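You operate a simulated robot arm through the tools that you are given. There is no shell and no other tool. Be economical: measure what you need, move in short steps, check, and stop when the job is done.

Carry out the task below with a simulated two-armed robot. There is one attempt and no reset: what you move stays moved.

Task
Carry the long tray with both arms and set it on the shelf of the two-tier table.
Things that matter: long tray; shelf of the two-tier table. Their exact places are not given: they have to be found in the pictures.

Only the result counts: the job must be done as asked and must still hold three seconds after the hand-in. Knocking over, shifting, dropping, spilling or breaking anything else fails it.

Robot
Two 7-joint arms with two-finger parallel grippers on one trunk, on a base that drives. Base frame: it is fixed to the floor where the robot stands at the start and does not move with it; the origin is under the middle of the robot, x ahead of it, y to its left, z up; the surface under the hand at the start is at about z = 0.8. Lengths are in m, angles in rad, forces in N, time in s.
The left shoulder is at the start at [0.07, 0.176, 1.034], the right one opposite. With the tool pointing down near the work surface each hand reaches from about 0.3 to 0.74 m from the robot's upright axis, wherever it stands, measured 20 degrees to its own side. Places, roughly: shelf of the two-tier table [-1.9, 0.4, 0.3]. Payload 3.43 kg a hand.
The tool frame of a hand sits at the grasp point between the pads (the TCP): z along the fingers, y along the line on which they close. The tips reach 0.03 m beyond it. Largest opening 0.094 m; finger width 0.028, thickness 0.01; the body of the gripper, 0.05 by 0.096 m, starts 0.055 m behind the TCP.
Orientation is told as [roll, pitch, yaw] about the base's x, y, z axes, in that order, counted from this pose: with the fingers straight down and closing along the base's y, the tool's x points along the base's -x, its y along +y and its z along -z.

Tools
- The arms move only by the tool step_arm. It takes "left_motion", "right_motion" or both (then of equal length, played together; a hand with none holds still); each is a list of rows, each an object (a shift or turn left out is 0, a gripper value left out holds the last) with "slide": the shift along the tool's x, y, z in m, a list of three; "rotation": the turn, a rotation vector about the tool's x, y, z in rad, a list of three. In form: [{"slide": [dx, dy, dz], "rotation": [ax, ay, az]}, ...]. A call has 1 to 20 rows; each row shifts and turns the commanded pose from where the row before left it, along the tool's axes as they then stand. "left_hand" and "right_hand" are, for a hand that has rows, the gripper command, from -1 (shut) to 1 (fully open), values between in proportion, set as the call begins (left out, the last holds). Each row takes 0.2 s and may step no farther than 0.05 m and 0.15 rad from the row before; otherwise, or with a gripper value out of range, the whole call is refused. A pose out of reach is approached as far as the arm can. The call stops where the force on the tool passes 40 N (or 10 N more than at its start, if that is more) or the arm is blocked; 0.2 s more then pass. Each finger travels about 0.153 m/s and halts on what it meets, pressing with about 29 N; the grip force reading is that of the motor and also rises with nothing between the fingers. The clock runs only during rows and for 0.2 s after the last one: add rows that do not move to give the fingers time. The reply holds the time, the measured pose of the TCP, the force on the tool along the base axes, the opening and the grip force, in the units named above and with some noise, with the torque about the TCP (base axes, N m) and any sound that the robot's microphone picked up, and new pictures: "views" is both (left out), scene, wrist or none (wrist: the cameras of the hands that moved).
- Cameras (640 x 400 px; columns grow to the right, rows downward): "scene" is now at [0.1253, 0.0365, 1.3432]; the picture's right is [0.45, -0.90, 0.00], its down [-0.59, -0.30, -0.75] and it looks along [0.67, 0.33, -0.66] (base axes); focal length 274 px, centre (320, 200). "left" rides on the left gripper at [0.076, -0.014, -0.102] in its tool frame; the picture's right is [0.18, 0.98, 0.00], its down [-0.75, 0.14, -0.64] and it looks along [-0.63, 0.12, 0.77] (tool axes); focal length 243 px, centre (320, 200). "right" rides on the right gripper at [0.076, 0.014, -0.102] in its tool frame; the picture's right is [-0.18, 0.98, 0.00], its down [-0.75, -0.14, -0.64] and it looks along [-0.63, -0.12, 0.77] (tool axes); focal length 243 px, centre (320, 200).
- raise_lower(by): slides the trunk up (or, below 0, down) by that many m; the arms and the scene camera ride with it, the base frame stays. It gives what a move gives, with no picture.
- roll_base(legs): drives the robot by 1 to 6 legs, each [ahead, turn to the left] in m and rad, along the robot's own axes; the way and the turn of a leg run together, so that a leg with both is an arc; at most 1.5 m and 3.142 rad a leg. The arms and the cameras ride along, it lands a little off, and it stops where it bumps. It gives what a move gives, and a new picture of the scene camera.
- pan_tilt(pan, tilt): turns the head with the scene camera to pan (to the left, within 1.501 rad either way) and tilt (down, from -0.506 to 1.204), counted from straight ahead of the robot. It gives what a move gives, and a new picture of the scene camera.
- probe_pixels(camera, pixels): there is no depth. For up to 12 entries [column, row, z] of the newest picture of that camera ("zoom" is the newest enlarged one), the place [x, y] in the base frame at which the ray of that pixel passes the height z, good to about 0.003 m. No time passes.
- close_up(camera, box): a new picture of the part [left, top, right, bottom] of that camera's present view, enlarged. No time passes.
- hand_in(): hands the job in; it is judged then, once.

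Go step by step. Measure first, check grasps and placings, and put right what went wrong. The budget is 80 turns and 260 pictures, counting those below and the enlarged ones. Unless the task says otherwise, let go and move clear before handing in, and close with one line.

The tools are called as a command line: name --argument value ..., lists and objects as JSON in quotes. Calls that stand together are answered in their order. step_arm: Moves the arms, as the interface text tells. Its arguments: {"type":"object","properties":{"left_motion":{"type":"array"},"left_hand":{"type":"number"},"right_motion":{"type":"array"},"right_hand":{"type":"number"},"views":{"type":"string","enum":["both","scene","wrist","none"]}},"required":[]} The other tools are called the same way: raise_lower (by) slides the trunk up or down; roll_base (legs) drives the base; pan_tilt (pan, tilt) turns the head that bears the scene camera; probe_pixels (camera, pixels) gives the place at which the rays of pixels pass given heights; close_up (camera, box) takes an enlarged picture of a part of a camera's view; hand_in () hands the job in.

At the start:

```text
clock: 0.0
left_tool_pos: [0.4243, 0.4094, 1.1183]
left_orientation: [0.0, 0.001, -0.001]
left_force: [1.2, 0.2, -0.3]
left_moment: [0.0, -0.01, 0.03]
left_finger_gap: 0.0942
left_grasp_force: 0.1
right_tool_pos: [0.4887, 0.033, 1.1257]
right_orientation: [0.0, 0.0, 0.0]
right_force: [0.2, -0.1, 0.3]
right_moment: [0.03, 0.04, 0.0]
right_finger_gap: 0.0938
right_grasp_force: 0.1
trunk travel left (down, up): [-0.614, 0.226]
robot x, y, heading: [-0.0029, -0.0, -0.002]
head pan, tilt: [0.463, 0.726]
```

scene: 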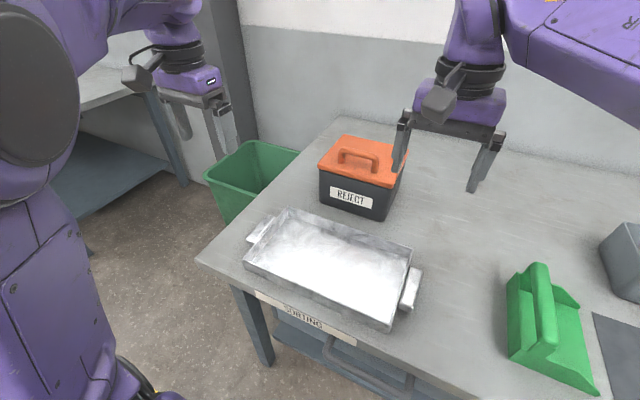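
right: 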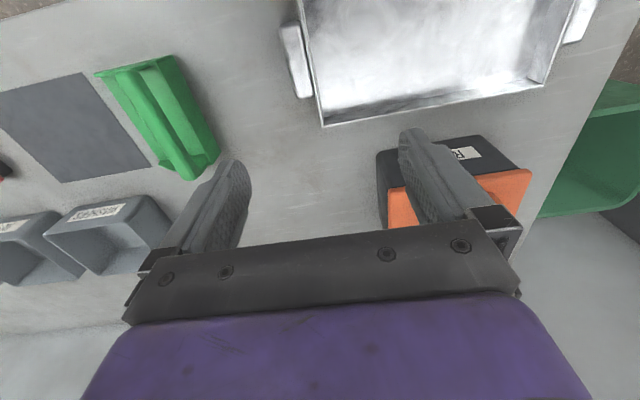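
left: 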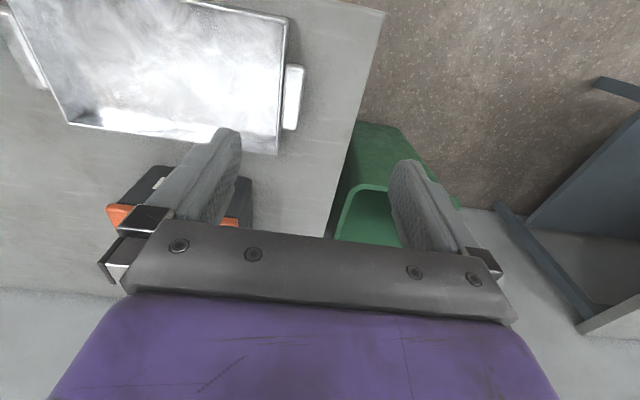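

The tray is on the bench around scene pixel (330,265), with handles at about (260,230) and (411,288). I'll enlarge it and probe the handles and rim.

close_up --camera "scene" --box '[220, 190, 450, 340]'

probe_pixels --camera "scene" --pixels '[[260, 230, 0.83], [411, 288, 0.83], [245, 265, 0.8], [392, 330, 0.8], [285, 209, 0.85], [412, 247, 0.85], [198, 260, 0.8], [345, 117, 0.8]]'

close_up --camera "left" --box '[0, 0, 340, 170]'

```text
2.67 times, centred on (335, 265) of scene
```

zoom: 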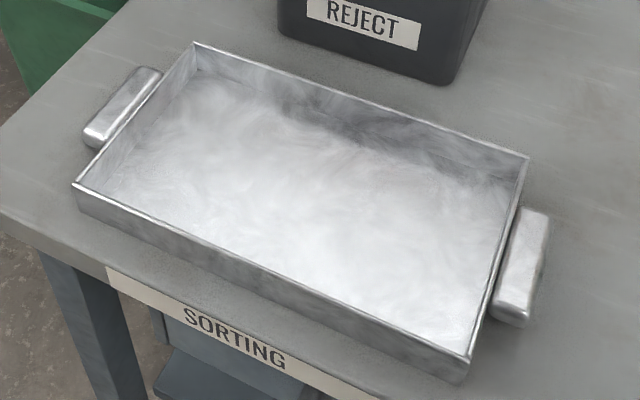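

```text
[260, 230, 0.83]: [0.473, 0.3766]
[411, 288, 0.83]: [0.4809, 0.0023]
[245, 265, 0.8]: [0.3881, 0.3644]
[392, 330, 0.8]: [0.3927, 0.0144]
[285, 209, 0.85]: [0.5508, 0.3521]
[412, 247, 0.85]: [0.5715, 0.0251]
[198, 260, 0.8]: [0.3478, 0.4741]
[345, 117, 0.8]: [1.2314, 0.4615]
```

```text
1.88 times, centred on (170, 85) of left
```

zoom: 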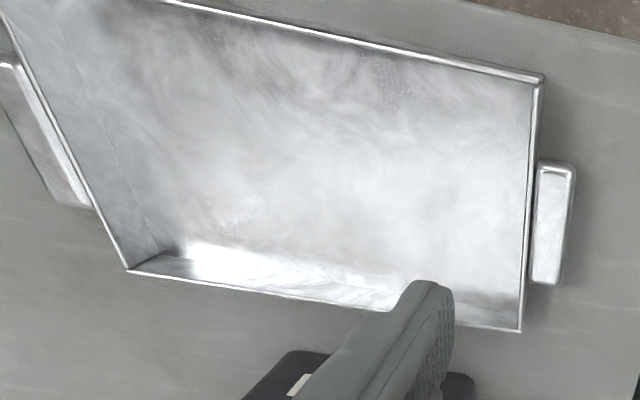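

The handles are blocks against the end walls, and the tray spans y from about 0.01 to 0.36. Before I choose a grasp I want to see the target shelf, so I'll turn the head and then the base.

pan_tilt --pan 1.5 --tilt 0.4

roll_base --legs '[[0, 1.2]]'

```text
clock: 1.3
left_tool_pos: [0.4235, 0.4092, 1.1186]
left_orientation: [-0.001, -0.001, -0.001]
left_force: [0.7, 0.7, 0.3]
left_moment: [0.0, -0.04, -0.04]
left_finger_gap: 0.094
left_grasp_force: 0.0
right_tool_pos: [0.488, 0.0346, 1.1249]
right_orientation: [0.001, -0.001, -0.001]
right_force: [0.5, -0.1, -0.5]
right_moment: [0.02, -0.01, 0.0]
right_finger_gap: 0.0938
right_grasp_force: 0.1
trunk travel left (down, up): [-0.614, 0.226]
robot x, y, heading: [-0.0002, -0.0002, 0.003]
head pan, tilt: [1.499, 0.4]
```

scene: 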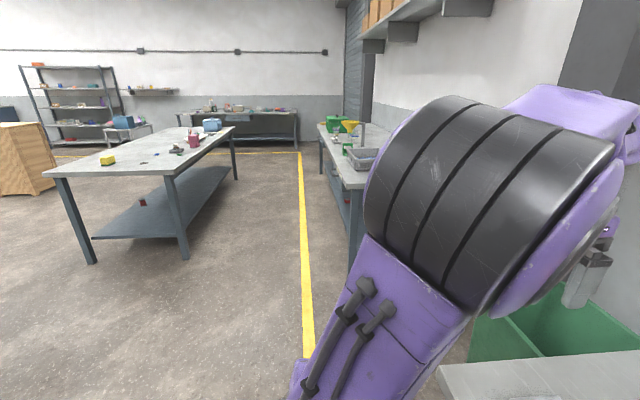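

```text
clock: 4.7
left_tool_pos: [-0.2282, 0.5441, 1.1193]
left_orientation: [0.001, -0.001, 1.197]
left_force: [-0.2, -1.1, 0.1]
left_moment: [-0.01, -0.01, 0.01]
left_finger_gap: 0.0939
left_grasp_force: 0.0
right_tool_pos: [0.1452, 0.4662, 1.1248]
right_orientation: [0.0, -0.001, 1.196]
right_force: [-0.9, 0.7, -0.1]
right_moment: [-0.02, 0.04, 0.02]
right_finger_gap: 0.094
right_grasp_force: 0.1
trunk travel left (down, up): [-0.614, 0.226]
robot x, y, heading: [-0.0007, -0.0005, 1.194]
head pan, tilt: [1.499, 0.4]
```

scene: 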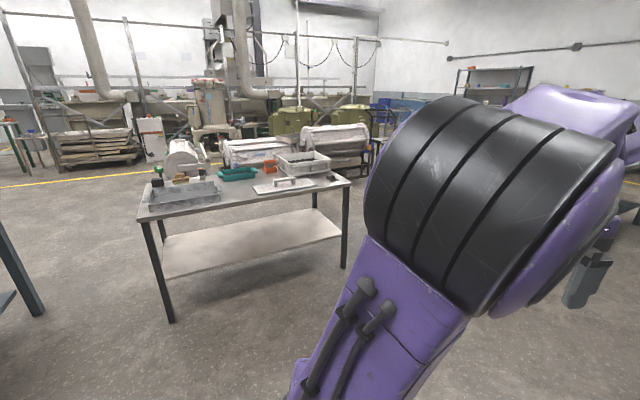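

The two-tier table has its top at rows 180-215 and its shelf at rows 210-278. I'll probe the corners at plausible heights.

close_up --camera "scene" --box '[120, 130, 370, 330]'

probe_pixels --camera "scene" --pixels '[[169, 322, 0], [345, 268, 0], [138, 219, 0.75], [350, 183, 0.75], [138, 219, 0.7], [350, 183, 0.7], [163, 279, 0.3], [341, 238, 0.3], [163, 236, 0.3], [290, 210, 0.3]]'

```text
2.00 times, centred on (245, 230) of scene
```

zoom: 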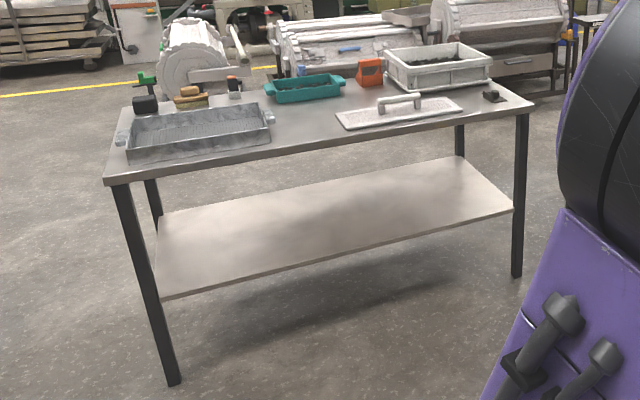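

```text
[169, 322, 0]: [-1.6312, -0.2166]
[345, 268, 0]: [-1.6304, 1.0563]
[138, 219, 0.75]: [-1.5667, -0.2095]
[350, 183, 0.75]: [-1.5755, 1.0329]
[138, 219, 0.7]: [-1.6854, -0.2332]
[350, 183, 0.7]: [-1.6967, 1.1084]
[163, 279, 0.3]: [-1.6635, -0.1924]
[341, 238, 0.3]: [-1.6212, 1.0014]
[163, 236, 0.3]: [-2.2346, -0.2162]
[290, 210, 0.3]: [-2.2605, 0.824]
```

The table's front edge is at x≈-1.62, from y≈-0.21 to 1.05. The top is at z≈0.73 and the shelf at ≈0.3, so there's about 0.38 m of clearance and I'll need tilted hands. I'll turn back and examine the tray handles.

roll_base --legs '[[0, -1.194]]'

pan_tilt --pan 0.35 --tilt 0.9

close_up --camera "right" --box '[260, 0, 640, 150]'

close_up --camera "left" --box '[220, 20, 360, 170]'

probe_pixels --camera "right" --pixels '[[281, 25, 0.82], [297, 98, 0.82], [313, 96, 0.82], [323, 126, 0.84], [545, 90, 0.84], [530, 80, 0.8]]'

probe_pixels --camera "left" --pixels '[[290, 65, 0.82], [305, 67, 0.82], [298, 130, 0.82], [282, 128, 0.82], [277, 154, 0.84], [68, 123, 0.84], [288, 18, 0.84]]'

```text
clock: 8.1
left_tool_pos: [0.4204, 0.411, 1.1184]
left_orientation: [-0.001, 0.0, 0.006]
left_force: [-0.5, 0.6, 0.0]
left_moment: [-0.04, -0.02, -0.01]
left_finger_gap: 0.0938
left_grasp_force: 0.1
right_tool_pos: [0.4872, 0.0359, 1.125]
right_orientation: [0.002, 0.001, 0.005]
right_force: [-0.2, -0.4, -0.8]
right_moment: [0.02, -0.02, -0.02]
right_finger_gap: 0.0943
right_grasp_force: 0.0
trunk travel left (down, up): [-0.614, 0.226]
robot x, y, heading: [0.0004, 0.0014, 0.005]
head pan, tilt: [1.499, 0.4]
```

scene: 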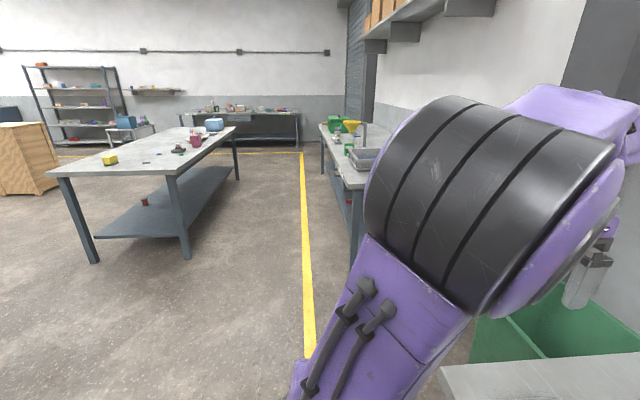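

```text
clock: 9.4
left_tool_pos: [0.4209, 0.4122, 1.1189]
left_orientation: [0.002, -0.001, 0.007]
left_force: [-0.5, 0.5, -0.3]
left_moment: [0.0, 0.01, 0.01]
left_finger_gap: 0.094
left_grasp_force: 0.0
right_tool_pos: [0.488, 0.0352, 1.1248]
right_orientation: [0.002, 0.0, 0.005]
right_force: [-0.2, 0.2, 1.9]
right_moment: [0.02, 0.03, 0.01]
right_finger_gap: 0.0942
right_grasp_force: 0.0
trunk travel left (down, up): [-0.614, 0.226]
robot x, y, heading: [-0.0023, 0.0007, 0.006]
head pan, tilt: [0.351, 0.901]
```

scene: 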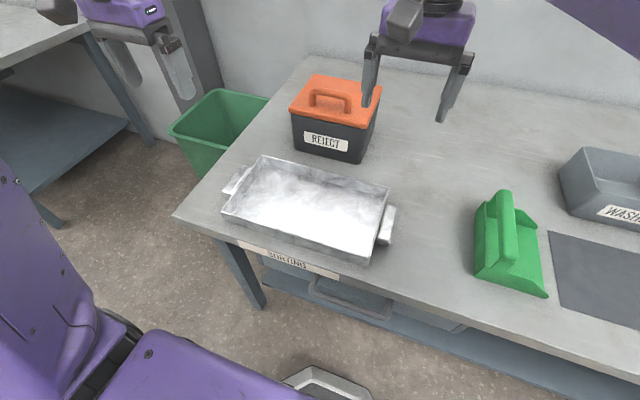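

```text
1.68 times, centred on (450, 75) of right
```

zoom: 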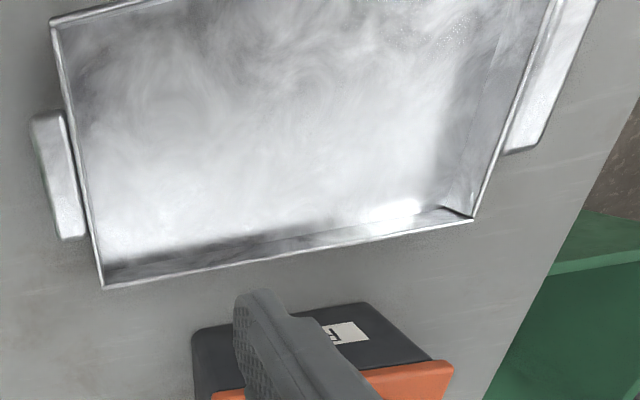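

```text
2.67 times, centred on (290, 95) of left
```

zoom: 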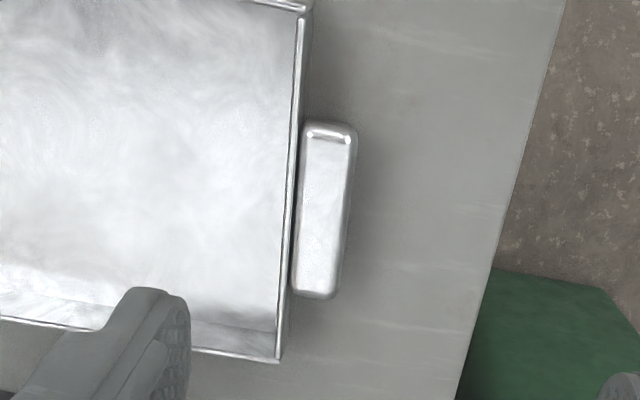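

```text
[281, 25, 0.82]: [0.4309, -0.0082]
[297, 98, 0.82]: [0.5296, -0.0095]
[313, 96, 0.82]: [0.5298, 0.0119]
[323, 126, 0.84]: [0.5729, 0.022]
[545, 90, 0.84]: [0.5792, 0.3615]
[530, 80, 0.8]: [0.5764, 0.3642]
```

```text
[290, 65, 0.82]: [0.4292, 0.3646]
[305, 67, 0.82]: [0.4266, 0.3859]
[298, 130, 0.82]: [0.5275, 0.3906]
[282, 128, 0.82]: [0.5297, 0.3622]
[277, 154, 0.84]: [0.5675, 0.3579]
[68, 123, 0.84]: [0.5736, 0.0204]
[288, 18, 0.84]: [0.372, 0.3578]
```

The handles run x 0.43–0.53 and sit outside the walls at y≈0.02 and 0.36. I'll straddle the wall and handle together with the hands tilted 0.6 rad, starting with the tilt and a lateral alignment up high.

step_arm --left_motion '[{"slide": [0, -0.01, 0], "rotation": [0, -0.12, 0]}, {"slide": [0, -0.01, 0], "rotation": [0, -0.12, 0]}, {"slide": [0, -0.01, 0], "rotation": [0, -0.12, 0]}, {"slide": [0, -0.009, 0], "rotation": [0, -0.12, 0]}, {"rotation": [0, -0.12, 0]}, {}]' --right_motion '[{"slide": [0, -0.01, 0], "rotation": [0, -0.12, 0]}, {"slide": [0, -0.01, 0], "rotation": [0, -0.12, 0]}, {"slide": [0, -0.009, 0], "rotation": [0, -0.12, 0]}, {"rotation": [0, -0.12, 0]}, {"rotation": [0, -0.12, 0]}, {}]' --left_hand 1 --right_hand 1 --views "scene"

```text
clock: 10.8
left_tool_pos: [0.4565, 0.4148, 1.1152]
left_orientation: [-0.017, -0.604, 0.016]
left_force: [0.4, 0.1, -0.5]
left_moment: [0.0, -0.03, 0.0]
left_finger_gap: 0.094
left_grasp_force: 0.1
left hand out of reach, approached as far as the arm can: row 3, 4, 5
right_tool_pos: [0.4883, 0.0063, 1.1259]
right_orientation: [0.001, -0.602, 0.005]
right_force: [0.3, -0.2, 0.0]
right_moment: [0.04, 0.0, 0.0]
right_finger_gap: 0.0941
right_grasp_force: 0.1
trunk travel left (down, up): [-0.614, 0.226]
robot x, y, heading: [-0.0014, -0.0016, 0.007]
head pan, tilt: [0.351, 0.901]
```

scene: 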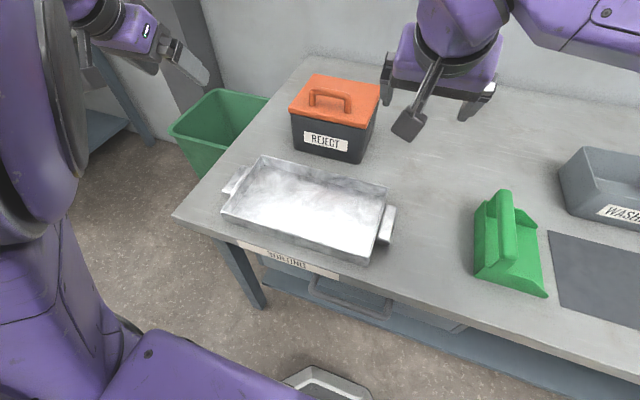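

The left hand was near its reach limit because the robot isn't centred on the tray. I'll shift the base to y≈0.19.

roll_base --legs '[[-0.35, 0], [0, 0.6], [0.34, 0], [0, -0.607]]'

```text
clock: 18.2
left_tool_pos: [0.4013, 0.588, 1.1151]
left_orientation: [-0.016, -0.599, -0.01]
left_force: [-0.1, 0.8, 0.5]
left_moment: [-0.02, 0.01, 0.02]
left_finger_gap: 0.0939
left_grasp_force: 0.1
right_tool_pos: [0.4231, 0.1817, 1.1248]
right_orientation: [0.001, -0.602, -0.023]
right_force: [0.7, -0.4, 0.3]
right_moment: [-0.02, 0.03, 0.01]
right_finger_gap: 0.0942
right_grasp_force: 0.0
trunk travel left (down, up): [-0.614, 0.226]
robot x, y, heading: [-0.0624, 0.1839, -0.021]
head pan, tilt: [0.351, 0.901]
```

scene: 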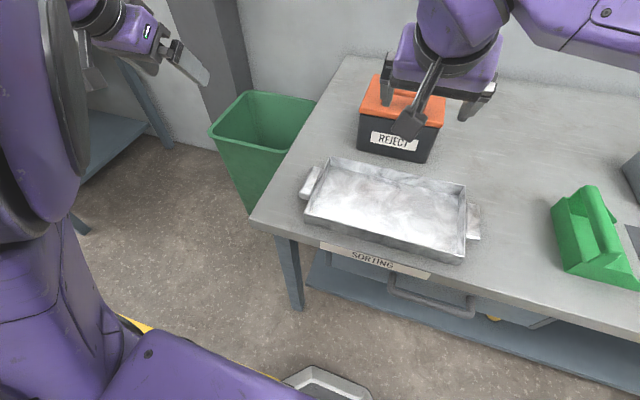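

The robot is centred, with heading off by -0.02. I'll correct that.

roll_base --legs '[[0, 0.021]]'

pan_tilt --pan 0.0 --tilt 0.9

close_up --camera "scene" --box '[200, 90, 480, 265]'

```text
clock: 18.9
left_tool_pos: [0.3929, 0.5985, 1.1138]
left_orientation: [-0.02, -0.598, 0.011]
left_force: [-0.1, -0.5, 0.5]
left_moment: [-0.02, 0.01, 0.0]
left_finger_gap: 0.0941
left_grasp_force: 0.0
right_tool_pos: [0.423, 0.1903, 1.124]
right_orientation: [0.003, -0.6, -0.001]
right_force: [0.7, -0.5, -1.0]
right_moment: [0.01, 0.0, 0.01]
right_finger_gap: 0.0942
right_grasp_force: 0.0
trunk travel left (down, up): [-0.614, 0.226]
robot x, y, heading: [-0.0682, 0.1837, -0.004]
head pan, tilt: [0.351, 0.901]
```

scene: 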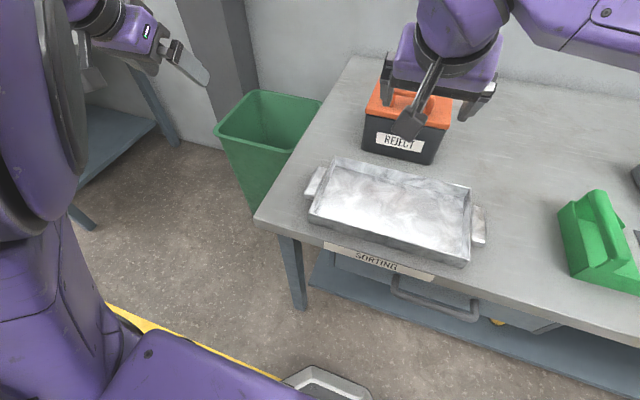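

```text
clock: 19.8
left_tool_pos: [0.3942, 0.5991, 1.1144]
left_orientation: [-0.021, -0.601, 0.014]
left_force: [-0.6, -0.4, -0.4]
left_moment: [0.01, 0.02, -0.04]
left_finger_gap: 0.0941
left_grasp_force: 0.1
right_tool_pos: [0.4232, 0.1903, 1.1245]
right_orientation: [0.0, -0.599, -0.002]
right_force: [-0.2, -0.4, -0.7]
right_moment: [0.01, 0.02, 0.01]
right_finger_gap: 0.0943
right_grasp_force: 0.0
trunk travel left (down, up): [-0.614, 0.226]
robot x, y, heading: [-0.0665, 0.188, -0.001]
head pan, tilt: [0.0, 0.901]
```

scene: 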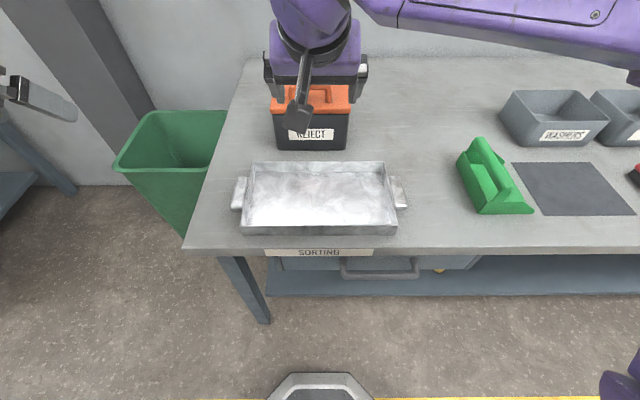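

```text
2.29 times, centred on (340, 178) of scene
```

zoom: 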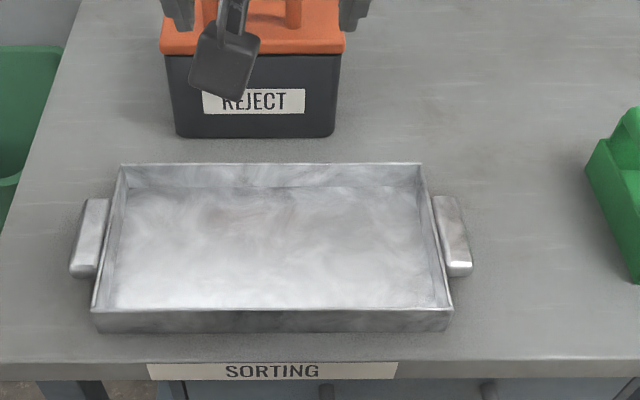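

I'll re-measure the walls and handles from this centred view, and the base's front edge.

probe_pixels --camera "zoom" --pixels '[[121, 165, 0.84], [421, 165, 0.84], [93, 310, 0.84], [451, 310, 0.84], [88, 200, 0.83], [72, 268, 0.83], [471, 268, 0.83], [453, 198, 0.83], [95, 332, 0.8], [450, 331, 0.8]]'

probe_pixels --camera "scene" --pixels '[[320, 373, 0.2], [320, 373, 0.1], [320, 373, 0.3], [320, 248, 0.8]]'

```text
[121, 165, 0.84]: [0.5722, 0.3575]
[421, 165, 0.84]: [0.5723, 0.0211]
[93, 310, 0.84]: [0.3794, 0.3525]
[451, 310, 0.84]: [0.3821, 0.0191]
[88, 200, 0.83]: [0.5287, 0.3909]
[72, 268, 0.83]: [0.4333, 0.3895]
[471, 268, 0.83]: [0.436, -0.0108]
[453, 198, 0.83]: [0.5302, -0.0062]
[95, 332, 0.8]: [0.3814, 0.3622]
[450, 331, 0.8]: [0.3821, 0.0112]
```

```text
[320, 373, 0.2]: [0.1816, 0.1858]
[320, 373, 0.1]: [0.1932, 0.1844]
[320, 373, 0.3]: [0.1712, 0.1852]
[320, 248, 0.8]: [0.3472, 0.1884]
```

The tray centre is (0.477, 0.188) with handle grips at y≈0.373 and 0.005, and the base front is about 0.25 m ahead of the axis. I'll move the hands above the ends.

step_arm --left_motion '[{"slide": [0, -0.045, 0]}, {"slide": [0, -0.045, 0]}, {"slide": [0, -0.045, 0]}, {"slide": [0, -0.045, 0]}, {"slide": [0, -0.045, 0]}, {"slide": [0.007, 0, 0.045]}, {"slide": [0.007, 0, 0.045]}, {"slide": [0.007, 0, 0.045]}, {"slide": [0.007, 0, 0.045]}, {}]' --right_motion '[{"slide": [0, -0.037, 0]}, {"slide": [0, -0.037, 0]}, {"slide": [0, -0.037, 0]}, {"slide": [0, -0.037, 0]}, {"slide": [0, -0.037, 0]}, {"slide": [0.014, 0, 0.043]}, {"slide": [0.014, 0, 0.043]}, {"slide": [0.014, 0, 0.043]}, {"slide": [0.014, 0, 0.043]}, {}]'

```text
clock: 22.0
left_tool_pos: [0.5749, 0.4471, 0.9407]
left_orientation: [-0.017, -0.601, 0.011]
left_force: [-0.6, -0.9, -0.1]
left_moment: [0.0, 0.05, 0.0]
left_finger_gap: 0.0939
left_grasp_force: 0.1
left hand out of reach, approached as far as the arm can: row 1, 2, 3, 4, 5
right_tool_pos: [0.4744, 0.0071, 0.9515]
right_orientation: [0.003, -0.602, -0.002]
right_force: [-0.6, -0.2, -0.5]
right_moment: [0.01, 0.0, 0.02]
right_finger_gap: 0.0942
right_grasp_force: 0.1
trunk travel left (down, up): [-0.614, 0.226]
robot x, y, heading: [-0.0643, 0.1823, 0.003]
head pan, tilt: [0.0, 0.901]
```

scene: 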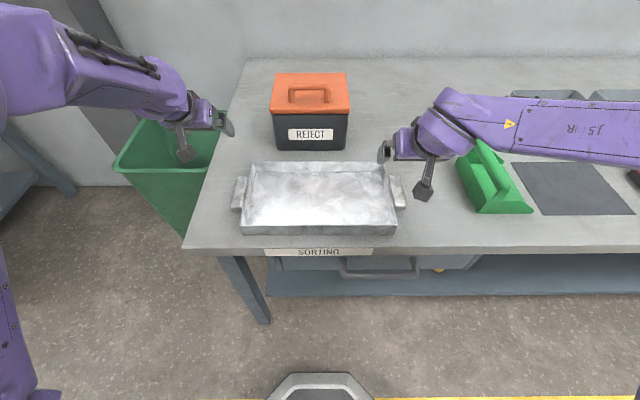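
right: 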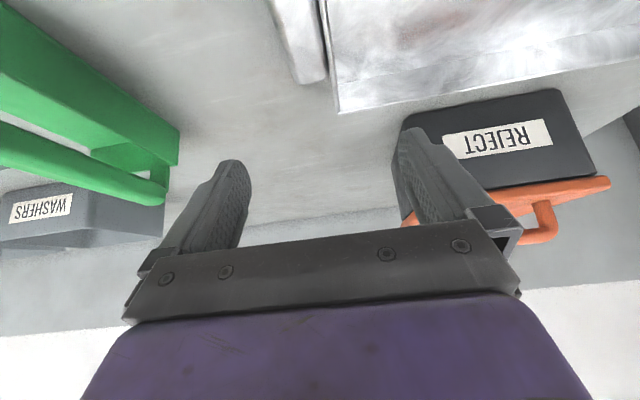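
left: 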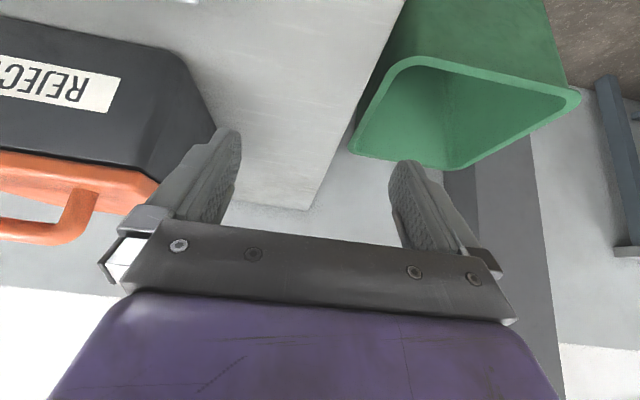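

The right hand is well placed. The left stalled at (0.575, 0.447), so I'll bring it back in x and then across in y now that it's lower.

step_arm --left_motion '[{"slide": [0.0275, 0, -0.019]}, {"slide": [0.0275, 0, -0.019]}, {"slide": [0.0275, 0, -0.019]}, {"slide": [0, -0.037, 0]}, {"slide": [0, -0.037, 0]}, {}]' --views "scene"

```text
clock: 23.4
left_tool_pos: [0.4763, 0.3759, 0.9415]
left_orientation: [-0.021, -0.601, 0.015]
left_force: [0.3, 0.8, 0.8]
left_moment: [-0.06, -0.01, 0.0]
left_finger_gap: 0.0941
left_grasp_force: 0.0
right_tool_pos: [0.4752, 0.0061, 0.9516]
right_orientation: [-0.001, -0.599, -0.001]
right_force: [0.1, 0.6, -0.2]
right_moment: [-0.04, 0.03, 0.02]
right_finger_gap: 0.094
right_grasp_force: 0.1
trunk travel left (down, up): [-0.614, 0.226]
robot x, y, heading: [-0.062, 0.1863, -0.003]
head pan, tilt: [0.0, 0.901]
```

scene: 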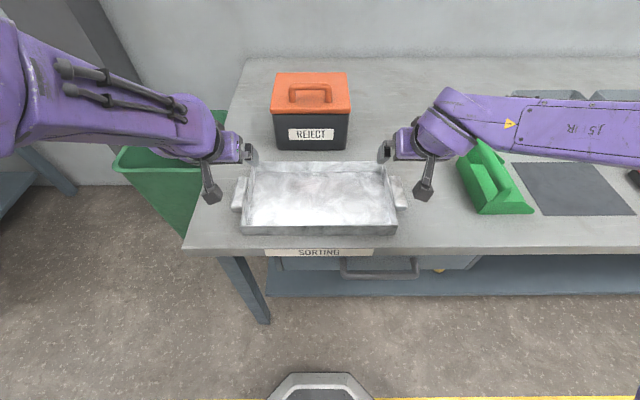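

Both hands are over the grips. I'll descend most of the way, levelling the left hand's small roll and yaw error.

step_arm --left_motion '[{"slide": [0.0226, -0.003, 0.033], "rotation": [-0.009, 0, 0.024]}, {"slide": [0.0226, 0, 0.033]}, {}]' --right_motion '[{"slide": [0.0254, 0, 0.0371]}, {"slide": [0.0254, 0, 0.0371]}, {}]'

close_up --camera "scene" --box '[180, 110, 460, 285]'

```text
clock: 24.2
left_tool_pos: [0.478, 0.3713, 0.8643]
left_orientation: [0.006, -0.602, -0.018]
left_force: [0.8, 0.3, 0.9]
left_moment: [0.02, -0.01, 0.02]
left_finger_gap: 0.0942
left_grasp_force: 0.1
right_tool_pos: [0.476, 0.0067, 0.8608]
right_orientation: [0.004, -0.602, -0.002]
right_force: [-0.1, -0.5, -0.6]
right_moment: [-0.01, -0.01, 0.0]
right_finger_gap: 0.0938
right_grasp_force: 0.0
trunk travel left (down, up): [-0.614, 0.226]
robot x, y, heading: [-0.0639, 0.1889, -0.004]
head pan, tilt: [0.0, 0.901]
```

scene: 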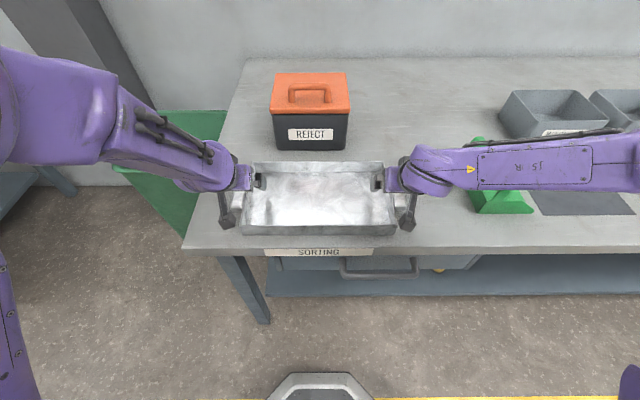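
right: 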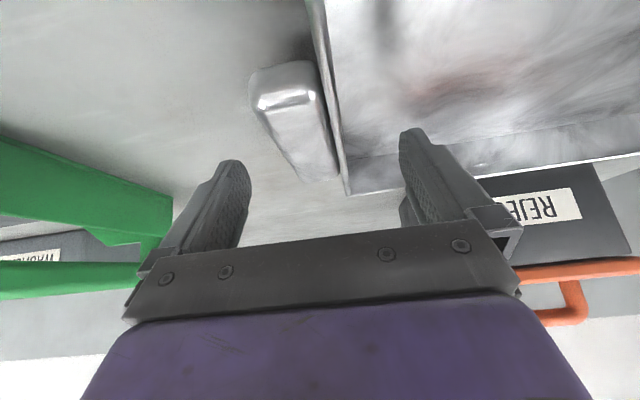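
left: 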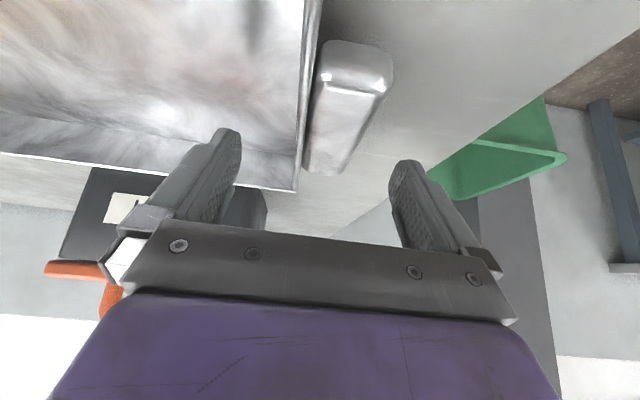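

```text
2.29 times, centred on (320, 198) of scene
```

zoom: 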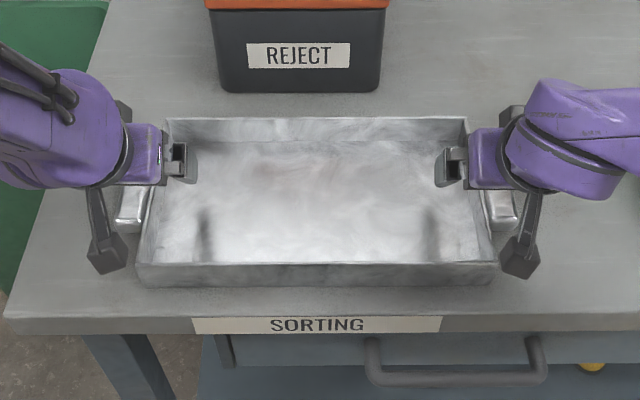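

Both grippers straddle the wall and handle evenly, with fingertips either side of each at rows 130–165. I'll lower the last 2 cm.

step_arm --left_motion '[{"slide": [0.0065, 0, 0.0095], "rotation": [0.005, 0, -0.016]}, {"slide": [0.0065, 0, 0.0095]}, {}]' --right_motion '[{"slide": [0.0057, 0, 0.0082]}, {"slide": [0.0057, 0, 0.0082]}, {}]' --views "wrist"

```text
clock: 25.0
left_tool_pos: [0.477, 0.3713, 0.841]
left_orientation: [-0.011, -0.599, 0.004]
left_force: [-0.1, 0.0, -0.6]
left_moment: [0.02, -0.04, 0.0]
left_finger_gap: 0.0938
left_grasp_force: 0.1
right_tool_pos: [0.4751, 0.0068, 0.8413]
right_orientation: [0.001, -0.601, -0.002]
right_force: [0.9, -0.9, -1.1]
right_moment: [-0.02, -0.04, 0.02]
right_finger_gap: 0.0941
right_grasp_force: 0.0
trunk travel left (down, up): [-0.614, 0.226]
robot x, y, heading: [-0.0642, 0.1879, 0.003]
head pan, tilt: [0.0, 0.901]
```

right: 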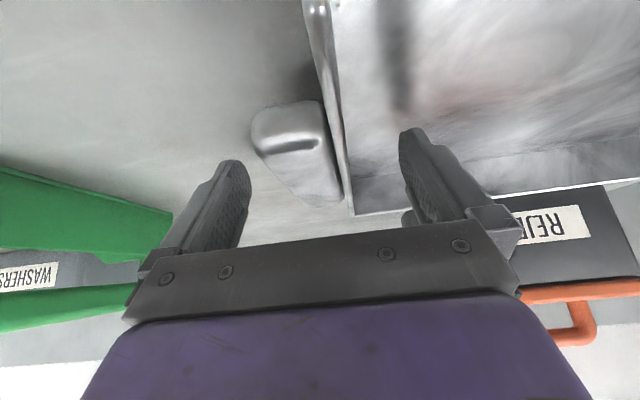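
left: 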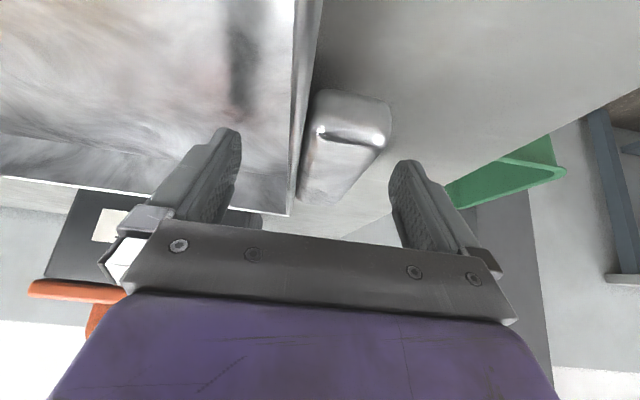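

No contact so far. I'll close both grippers.

step_arm --left_motion '[{}, {}, {}, {}]' --right_motion '[{}, {}, {}, {}]' --left_hand -1 --right_hand -1

```text
clock: 26.0
left_tool_pos: [0.478, 0.3727, 0.8401]
left_orientation: [-0.009, -0.598, 0.005]
left_force: [1.6, 25.4, -0.2]
left_moment: [0.13, -0.06, -0.22]
left_finger_gap: 0.0412
left_grasp_force: 28.9
right_tool_pos: [0.4744, 0.0058, 0.8396]
right_orientation: [-0.002, -0.6, -0.005]
right_force: [-0.3, -26.8, 2.3]
right_moment: [-0.11, -0.07, 0.26]
right_finger_gap: 0.0412
right_grasp_force: 29.0
trunk travel left (down, up): [-0.614, 0.226]
robot x, y, heading: [-0.0675, 0.1863, 0.003]
head pan, tilt: [0.0, 0.901]
```

scene: 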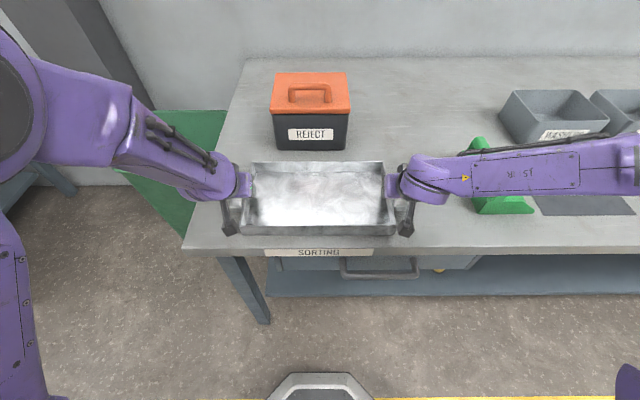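
right: 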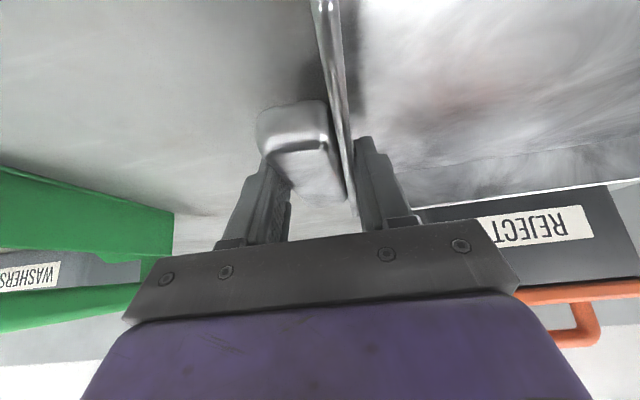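
left: 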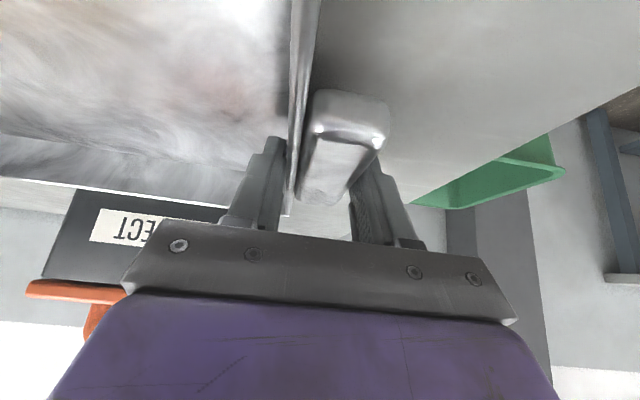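

Forces of ±26 N in y with a 0.041 gap mean only the outer fingers are touching. I'll ease both hands outward so the inner fingers meet the walls too.

step_arm --left_motion '[{"slide": [0, 0.002, 0]}, {"slide": [0, 0.002, 0]}, {}, {}]' --right_motion '[{"slide": [0, -0.002, 0]}, {"slide": [0, -0.002, 0]}, {}, {}]' --views "none"

```text
clock: 27.1
left_tool_pos: [0.4791, 0.3729, 0.8412]
left_orientation: [-0.015, -0.602, 0.0]
left_force: [0.5, -0.5, 2.3]
left_moment: [0.2, 0.45, 0.05]
left_finger_gap: 0.041
left_grasp_force: 29.2
right_tool_pos: [0.4741, 0.0054, 0.8413]
right_orientation: [0.005, -0.6, 0.004]
right_force: [0.3, 1.8, 0.1]
right_moment: [-0.03, 0.06, -0.11]
right_finger_gap: 0.0412
right_grasp_force: 29.1
trunk travel left (down, up): [-0.614, 0.226]
robot x, y, heading: [-0.0655, 0.1848, 0.001]
head pan, tilt: [0.0, 0.901]
stopped in row 4 (right hand): the force on the tool passed its limit at 42 N (the readings are from after the stop); the commanded pose is now the measured one
```

The forces are balanced now and both grippers hold a 0.041 m thickness firmly. I'll lift with the trunk so both arms rise together.

raise_lower --by 0.04

close_up --camera "scene" --box '[180, 110, 460, 285]'

```text
clock: 27.9
left_tool_pos: [0.4804, 0.3716, 0.8789]
left_orientation: [-0.014, -0.601, 0.0]
left_force: [0.0, -3.4, -1.9]
left_moment: [-0.01, -0.05, 0.12]
left_finger_gap: 0.0411
left_grasp_force: 29.4
right_tool_pos: [0.4753, 0.0047, 0.88]
right_orientation: [0.005, -0.601, 0.005]
right_force: [-0.8, 3.7, -2.5]
right_moment: [-0.05, 0.09, -0.05]
right_finger_gap: 0.0411
right_grasp_force: 28.9
trunk travel left (down, up): [-0.654, 0.186]
robot x, y, heading: [-0.0621, 0.1888, -0.001]
head pan, tilt: [0.0, 0.901]
```

```text
2.29 times, centred on (320, 198) of scene
```

zoom: 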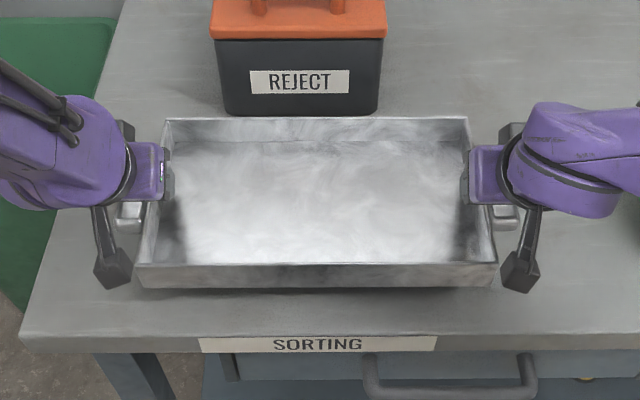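

The tray is lifted level and secure with about 4 N of load. I'll back off, turn, and stop in front of the shelf near (-0.85, 0.4).

roll_base --legs '[[-0.5, 0]]'

roll_base --legs '[[0, 1.25], [0, 1.265]]'

```text
clock: 30.8
left_tool_pos: [-0.0035, 0.3715, 0.8807]
left_orientation: [-0.014, -0.603, -0.005]
left_force: [-1.4, -6.8, -2.5]
left_moment: [0.06, 0.07, 0.09]
left_finger_gap: 0.041
left_grasp_force: 29.4
right_tool_pos: [-0.012, 0.0034, 0.8817]
right_orientation: [0.006, -0.601, -0.002]
right_force: [0.5, 7.1, -2.2]
right_moment: [0.0, -0.04, -0.1]
right_finger_gap: 0.0411
right_grasp_force: 28.3
trunk travel left (down, up): [-0.654, 0.186]
robot x, y, heading: [-0.5476, 0.1862, -0.009]
head pan, tilt: [0.0, 0.901]
```

scene: 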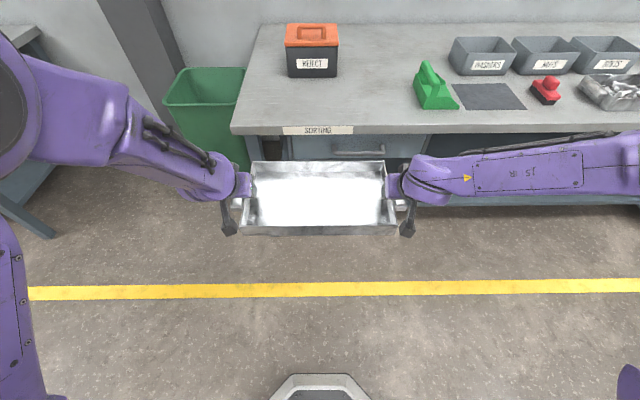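

```text
clock: 37.5
left_tool_pos: [-1.098, 0.3587, 0.881]
left_orientation: [-0.013, -0.6, 2.51]
left_force: [1.2, 1.1, -2.8]
left_moment: [-0.05, -0.09, 0.08]
left_finger_gap: 0.0412
left_grasp_force: 28.4
right_tool_pos: [-0.878, 0.6505, 0.8816]
right_orientation: [0.006, -0.6, 2.516]
right_force: [-1.0, -1.4, -2.9]
right_moment: [0.15, -0.04, 0.01]
right_finger_gap: 0.0409
right_grasp_force: 29.2
trunk travel left (down, up): [-0.654, 0.186]
robot x, y, heading: [-0.5446, 0.1866, 2.508]
head pan, tilt: [0.0, 0.901]
```

scene: 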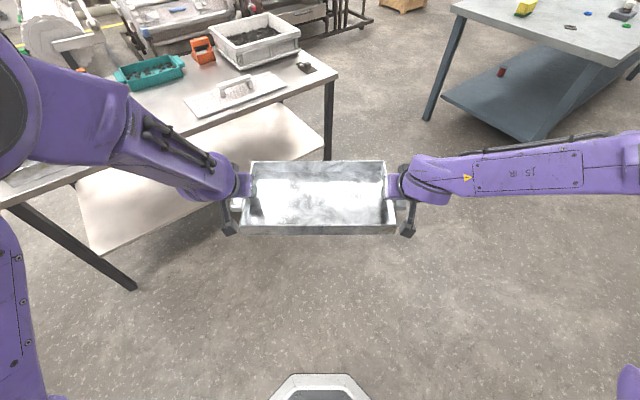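

The grip held through the turn. From here the table is closer, so I'll measure its corners again.

close_up --camera "scene" --box '[0, 30, 360, 300]'

probe_pixels --camera "scene" --pixels '[[134, 290, 0], [328, 160, 0], [338, 74, 0.75], [338, 74, 0.72], [92, 254, 0.28], [92, 254, 0.3], [325, 152, 0.3], [325, 152, 0.28], [2, 205, 0.75], [2, 205, 0.72]]'

```text
1.48 times, centred on (180, 165) of scene
```

zoom: 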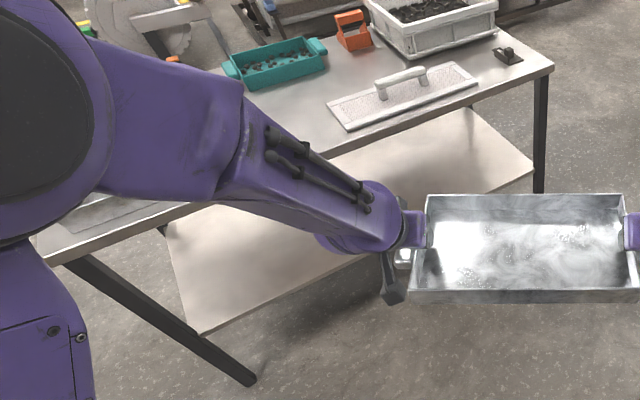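

```text
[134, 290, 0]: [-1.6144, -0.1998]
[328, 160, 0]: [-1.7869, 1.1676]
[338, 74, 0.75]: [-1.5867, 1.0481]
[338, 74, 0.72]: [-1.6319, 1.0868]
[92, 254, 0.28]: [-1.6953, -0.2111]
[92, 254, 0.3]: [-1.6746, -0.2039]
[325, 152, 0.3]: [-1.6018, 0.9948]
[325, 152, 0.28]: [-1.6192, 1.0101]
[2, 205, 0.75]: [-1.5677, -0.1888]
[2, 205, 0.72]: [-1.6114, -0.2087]
```

I'll refine the shelf edge with the enlarged picture.

probe_pixels --camera "zoom" --pixels '[[198, 331, 0.3], [300, 282, 0.3], [365, 250, 0.3], [535, 172, 0.3], [166, 226, 0.3], [470, 108, 0.3], [554, 68, 0.73], [66, 263, 0.73], [255, 380, 0.0]]'

```text
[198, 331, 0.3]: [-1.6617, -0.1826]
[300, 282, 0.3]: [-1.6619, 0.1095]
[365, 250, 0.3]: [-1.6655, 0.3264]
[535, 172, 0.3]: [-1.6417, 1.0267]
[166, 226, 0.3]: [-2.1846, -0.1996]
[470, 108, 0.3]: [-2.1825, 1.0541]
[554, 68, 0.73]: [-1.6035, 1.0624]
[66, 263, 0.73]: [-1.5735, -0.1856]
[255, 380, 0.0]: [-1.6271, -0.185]
```

The shelf spans x −1.66 to −2.18 and y −0.19 to 1.04, centred near y 0.42. I'll drive to face it.

roll_base --legs '[[0.36, 0], [0, 0.633]]'

```text
clock: 41.5
left_tool_pos: [-1.3895, 0.2185, 0.8796]
left_orientation: [-0.014, -0.601, -3.14]
left_force: [-1.0, 1.7, -2.1]
left_moment: [0.01, -0.09, 0.1]
left_finger_gap: 0.041
left_grasp_force: 28.6
right_tool_pos: [-1.3845, 0.5846, 0.881]
right_orientation: [0.004, -0.599, -3.134]
right_force: [0.4, -1.0, -2.4]
right_moment: [0.11, 0.09, 0.01]
right_finger_gap: 0.0409
right_grasp_force: 28.3
trunk travel left (down, up): [-0.654, 0.186]
robot x, y, heading: [-0.8465, 0.406, -3.141]
head pan, tilt: [0.0, 0.901]
```

scene: 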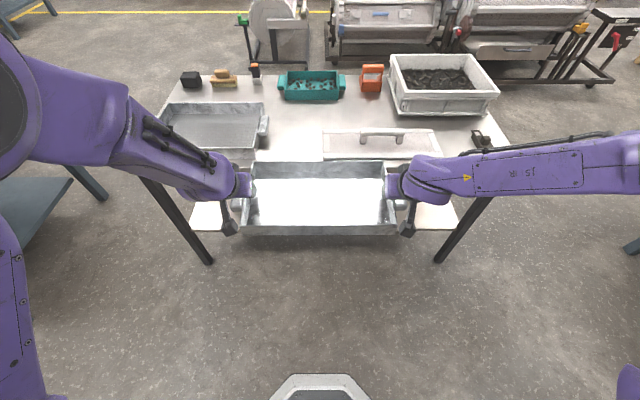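

Square to the table at y≈0.406. I'll lower the trunk 0.48 m in the open so the tray sits about 6 cm above shelf height.

raise_lower --by -0.48

pan_tilt --pan 0.0 --tilt 0.6

```text
refused: -0.48 is not a number from -0.4 to 0.4
```

```text
clock: 42.3
left_tool_pos: [-1.3903, 0.2181, 0.88]
left_orientation: [-0.015, -0.598, -3.139]
left_force: [-0.1, -0.2, -1.5]
left_moment: [0.0, -0.02, 0.09]
left_finger_gap: 0.0412
left_grasp_force: 28.8
right_tool_pos: [-1.384, 0.5849, 0.8814]
right_orientation: [0.007, -0.601, -3.134]
right_force: [-0.3, -0.4, -2.6]
right_moment: [0.04, 0.0, -0.06]
right_finger_gap: 0.0408
right_grasp_force: 28.3
trunk travel left (down, up): [-0.654, 0.186]
robot x, y, heading: [-0.8433, 0.4038, -3.139]
head pan, tilt: [0.0, 0.6]
```

scene: 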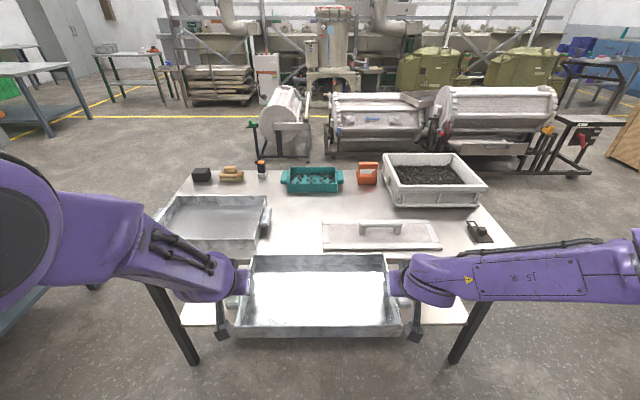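

The move limit is 0.4 m per call, so I'll lower in two steps.

raise_lower --by -0.3

raise_lower --by -0.19

pan_tilt --pan 0.0 --tilt 0.5

```text
clock: 45.3
left_tool_pos: [-1.3896, 0.2181, 0.58]
left_orientation: [-0.015, -0.6, -3.14]
left_force: [-0.2, 0.7, -2.4]
left_moment: [-0.03, -0.04, 0.06]
left_finger_gap: 0.041
left_grasp_force: 28.9
right_tool_pos: [-1.3852, 0.5854, 0.5823]
right_orientation: [0.003, -0.599, -3.136]
right_force: [0.4, -0.6, -2.7]
right_moment: [0.03, 0.05, -0.02]
right_finger_gap: 0.041
right_grasp_force: 29.2
trunk travel left (down, up): [-0.354, 0.486]
robot x, y, heading: [-0.8479, 0.4077, -3.145]
head pan, tilt: [0.0, 0.6]
```

```text
clock: 47.4
left_tool_pos: [-1.3895, 0.2183, 0.3909]
left_orientation: [-0.014, -0.599, -3.141]
left_force: [1.1, 0.3, -2.7]
left_moment: [-0.04, 0.01, 0.06]
left_finger_gap: 0.0413
left_grasp_force: 29.3
right_tool_pos: [-1.3846, 0.5853, 0.3922]
right_orientation: [0.005, -0.601, -3.134]
right_force: [-0.2, -0.7, -2.0]
right_moment: [0.05, -0.01, -0.04]
right_finger_gap: 0.0414
right_grasp_force: 28.7
trunk travel left (down, up): [-0.164, 0.676]
robot x, y, heading: [-0.8484, 0.4059, -3.139]
head pan, tilt: [0.0, 0.6]
```

```text
clock: 48.1
left_tool_pos: [-1.3887, 0.2185, 0.3908]
left_orientation: [-0.015, -0.6, -3.139]
left_force: [0.0, 0.1, -2.4]
left_moment: [-0.03, 0.0, 0.05]
left_finger_gap: 0.0412
left_grasp_force: 28.4
right_tool_pos: [-1.3853, 0.5852, 0.3924]
right_orientation: [0.006, -0.601, -3.135]
right_force: [-0.5, -1.0, -2.0]
right_moment: [0.05, 0.01, 0.0]
right_finger_gap: 0.041
right_grasp_force: 28.3
trunk travel left (down, up): [-0.164, 0.676]
robot x, y, heading: [-0.8439, 0.4051, -3.143]
head pan, tilt: [0.0, 0.499]
```

scene: 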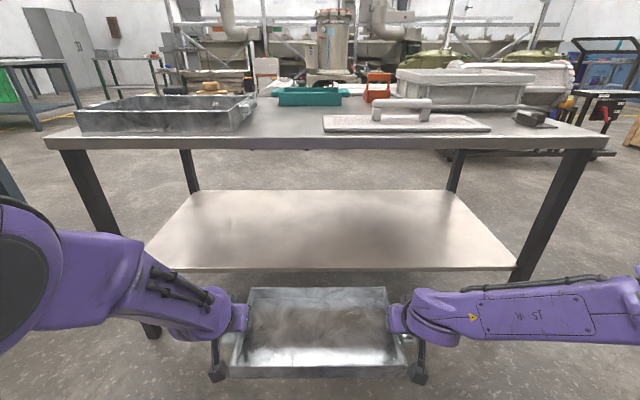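

Now there's a direct view of the shelf, with its front edge at row ≈268 and the table top's front edge at rows 139–149. I'll probe at several heights to triangulate the exact heights.

probe_pixels --camera "scene" --pixels '[[300, 268, 0.3], [300, 268, 0.28], [300, 268, 0.25], [60, 148, 0.7], [320, 138, 0.73], [320, 138, 0.71], [320, 148, 0.7], [320, 148, 0.68], [150, 336, 0.0], [193, 190, 0.3], [193, 190, 0.25]]'

close_up --camera "scene" --box '[30, 120, 350, 345]'

```text
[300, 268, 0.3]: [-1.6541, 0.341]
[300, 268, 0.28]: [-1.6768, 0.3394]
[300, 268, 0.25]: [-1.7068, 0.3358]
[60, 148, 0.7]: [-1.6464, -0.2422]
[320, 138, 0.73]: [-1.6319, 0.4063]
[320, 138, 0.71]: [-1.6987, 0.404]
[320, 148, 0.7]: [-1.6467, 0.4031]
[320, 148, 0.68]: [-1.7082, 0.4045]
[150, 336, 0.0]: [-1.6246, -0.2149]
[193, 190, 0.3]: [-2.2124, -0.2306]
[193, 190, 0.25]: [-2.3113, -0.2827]
```

```text
1.78 times, centred on (190, 232) of scene
```

zoom: 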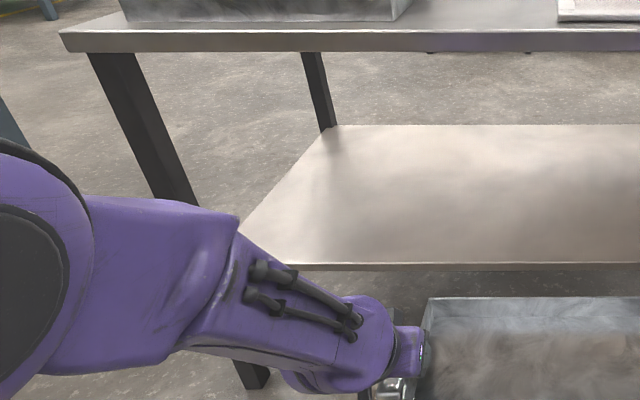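

The heights are confirmed: shelf 0.30 with its edge at x −1.66, and top underside ≈0.70. The elbows splay wide enough to threaten the legs, so I'll extend the arms forward together to pull the elbows back relative to the tray.

step_arm --left_motion '[{"slide": [-0.0206, 0, 0.0141]}, {"slide": [-0.0206, 0, 0.0141]}, {"slide": [-0.0206, 0, 0.0141]}, {"slide": [-0.0206, 0, 0.0141]}, {}]' --right_motion '[{"slide": [-0.0206, 0, 0.0141]}, {"slide": [-0.0206, 0, 0.0141]}, {"slide": [-0.0206, 0, 0.0141]}, {"slide": [-0.0206, 0, 0.0141]}, {}]' --views "scene"

```text
clock: 49.3
left_tool_pos: [-1.4888, 0.2191, 0.3908]
left_orientation: [-0.013, -0.598, -3.14]
left_force: [0.6, -7.1, -2.7]
left_moment: [-0.13, -0.09, -0.27]
left_finger_gap: 0.041
left_grasp_force: 29.3
right_tool_pos: [-1.4856, 0.586, 0.3899]
right_orientation: [0.003, -0.6, -3.135]
right_force: [-1.1, 8.1, -2.6]
right_moment: [-0.07, 0.04, -0.2]
right_finger_gap: 0.0411
right_grasp_force: 28.9
trunk travel left (down, up): [-0.164, 0.676]
robot x, y, heading: [-0.8444, 0.3994, -3.142]
head pan, tilt: [0.0, 0.499]
```

scene: 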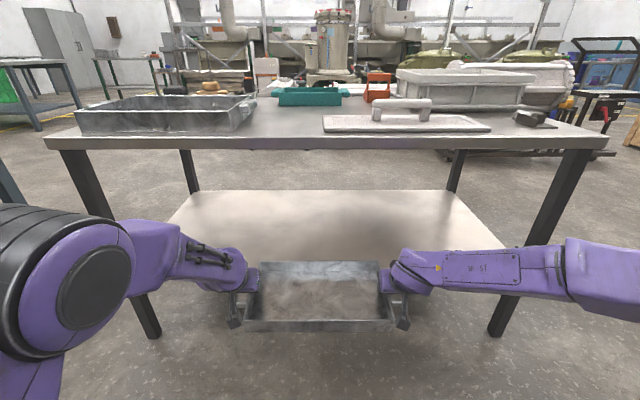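

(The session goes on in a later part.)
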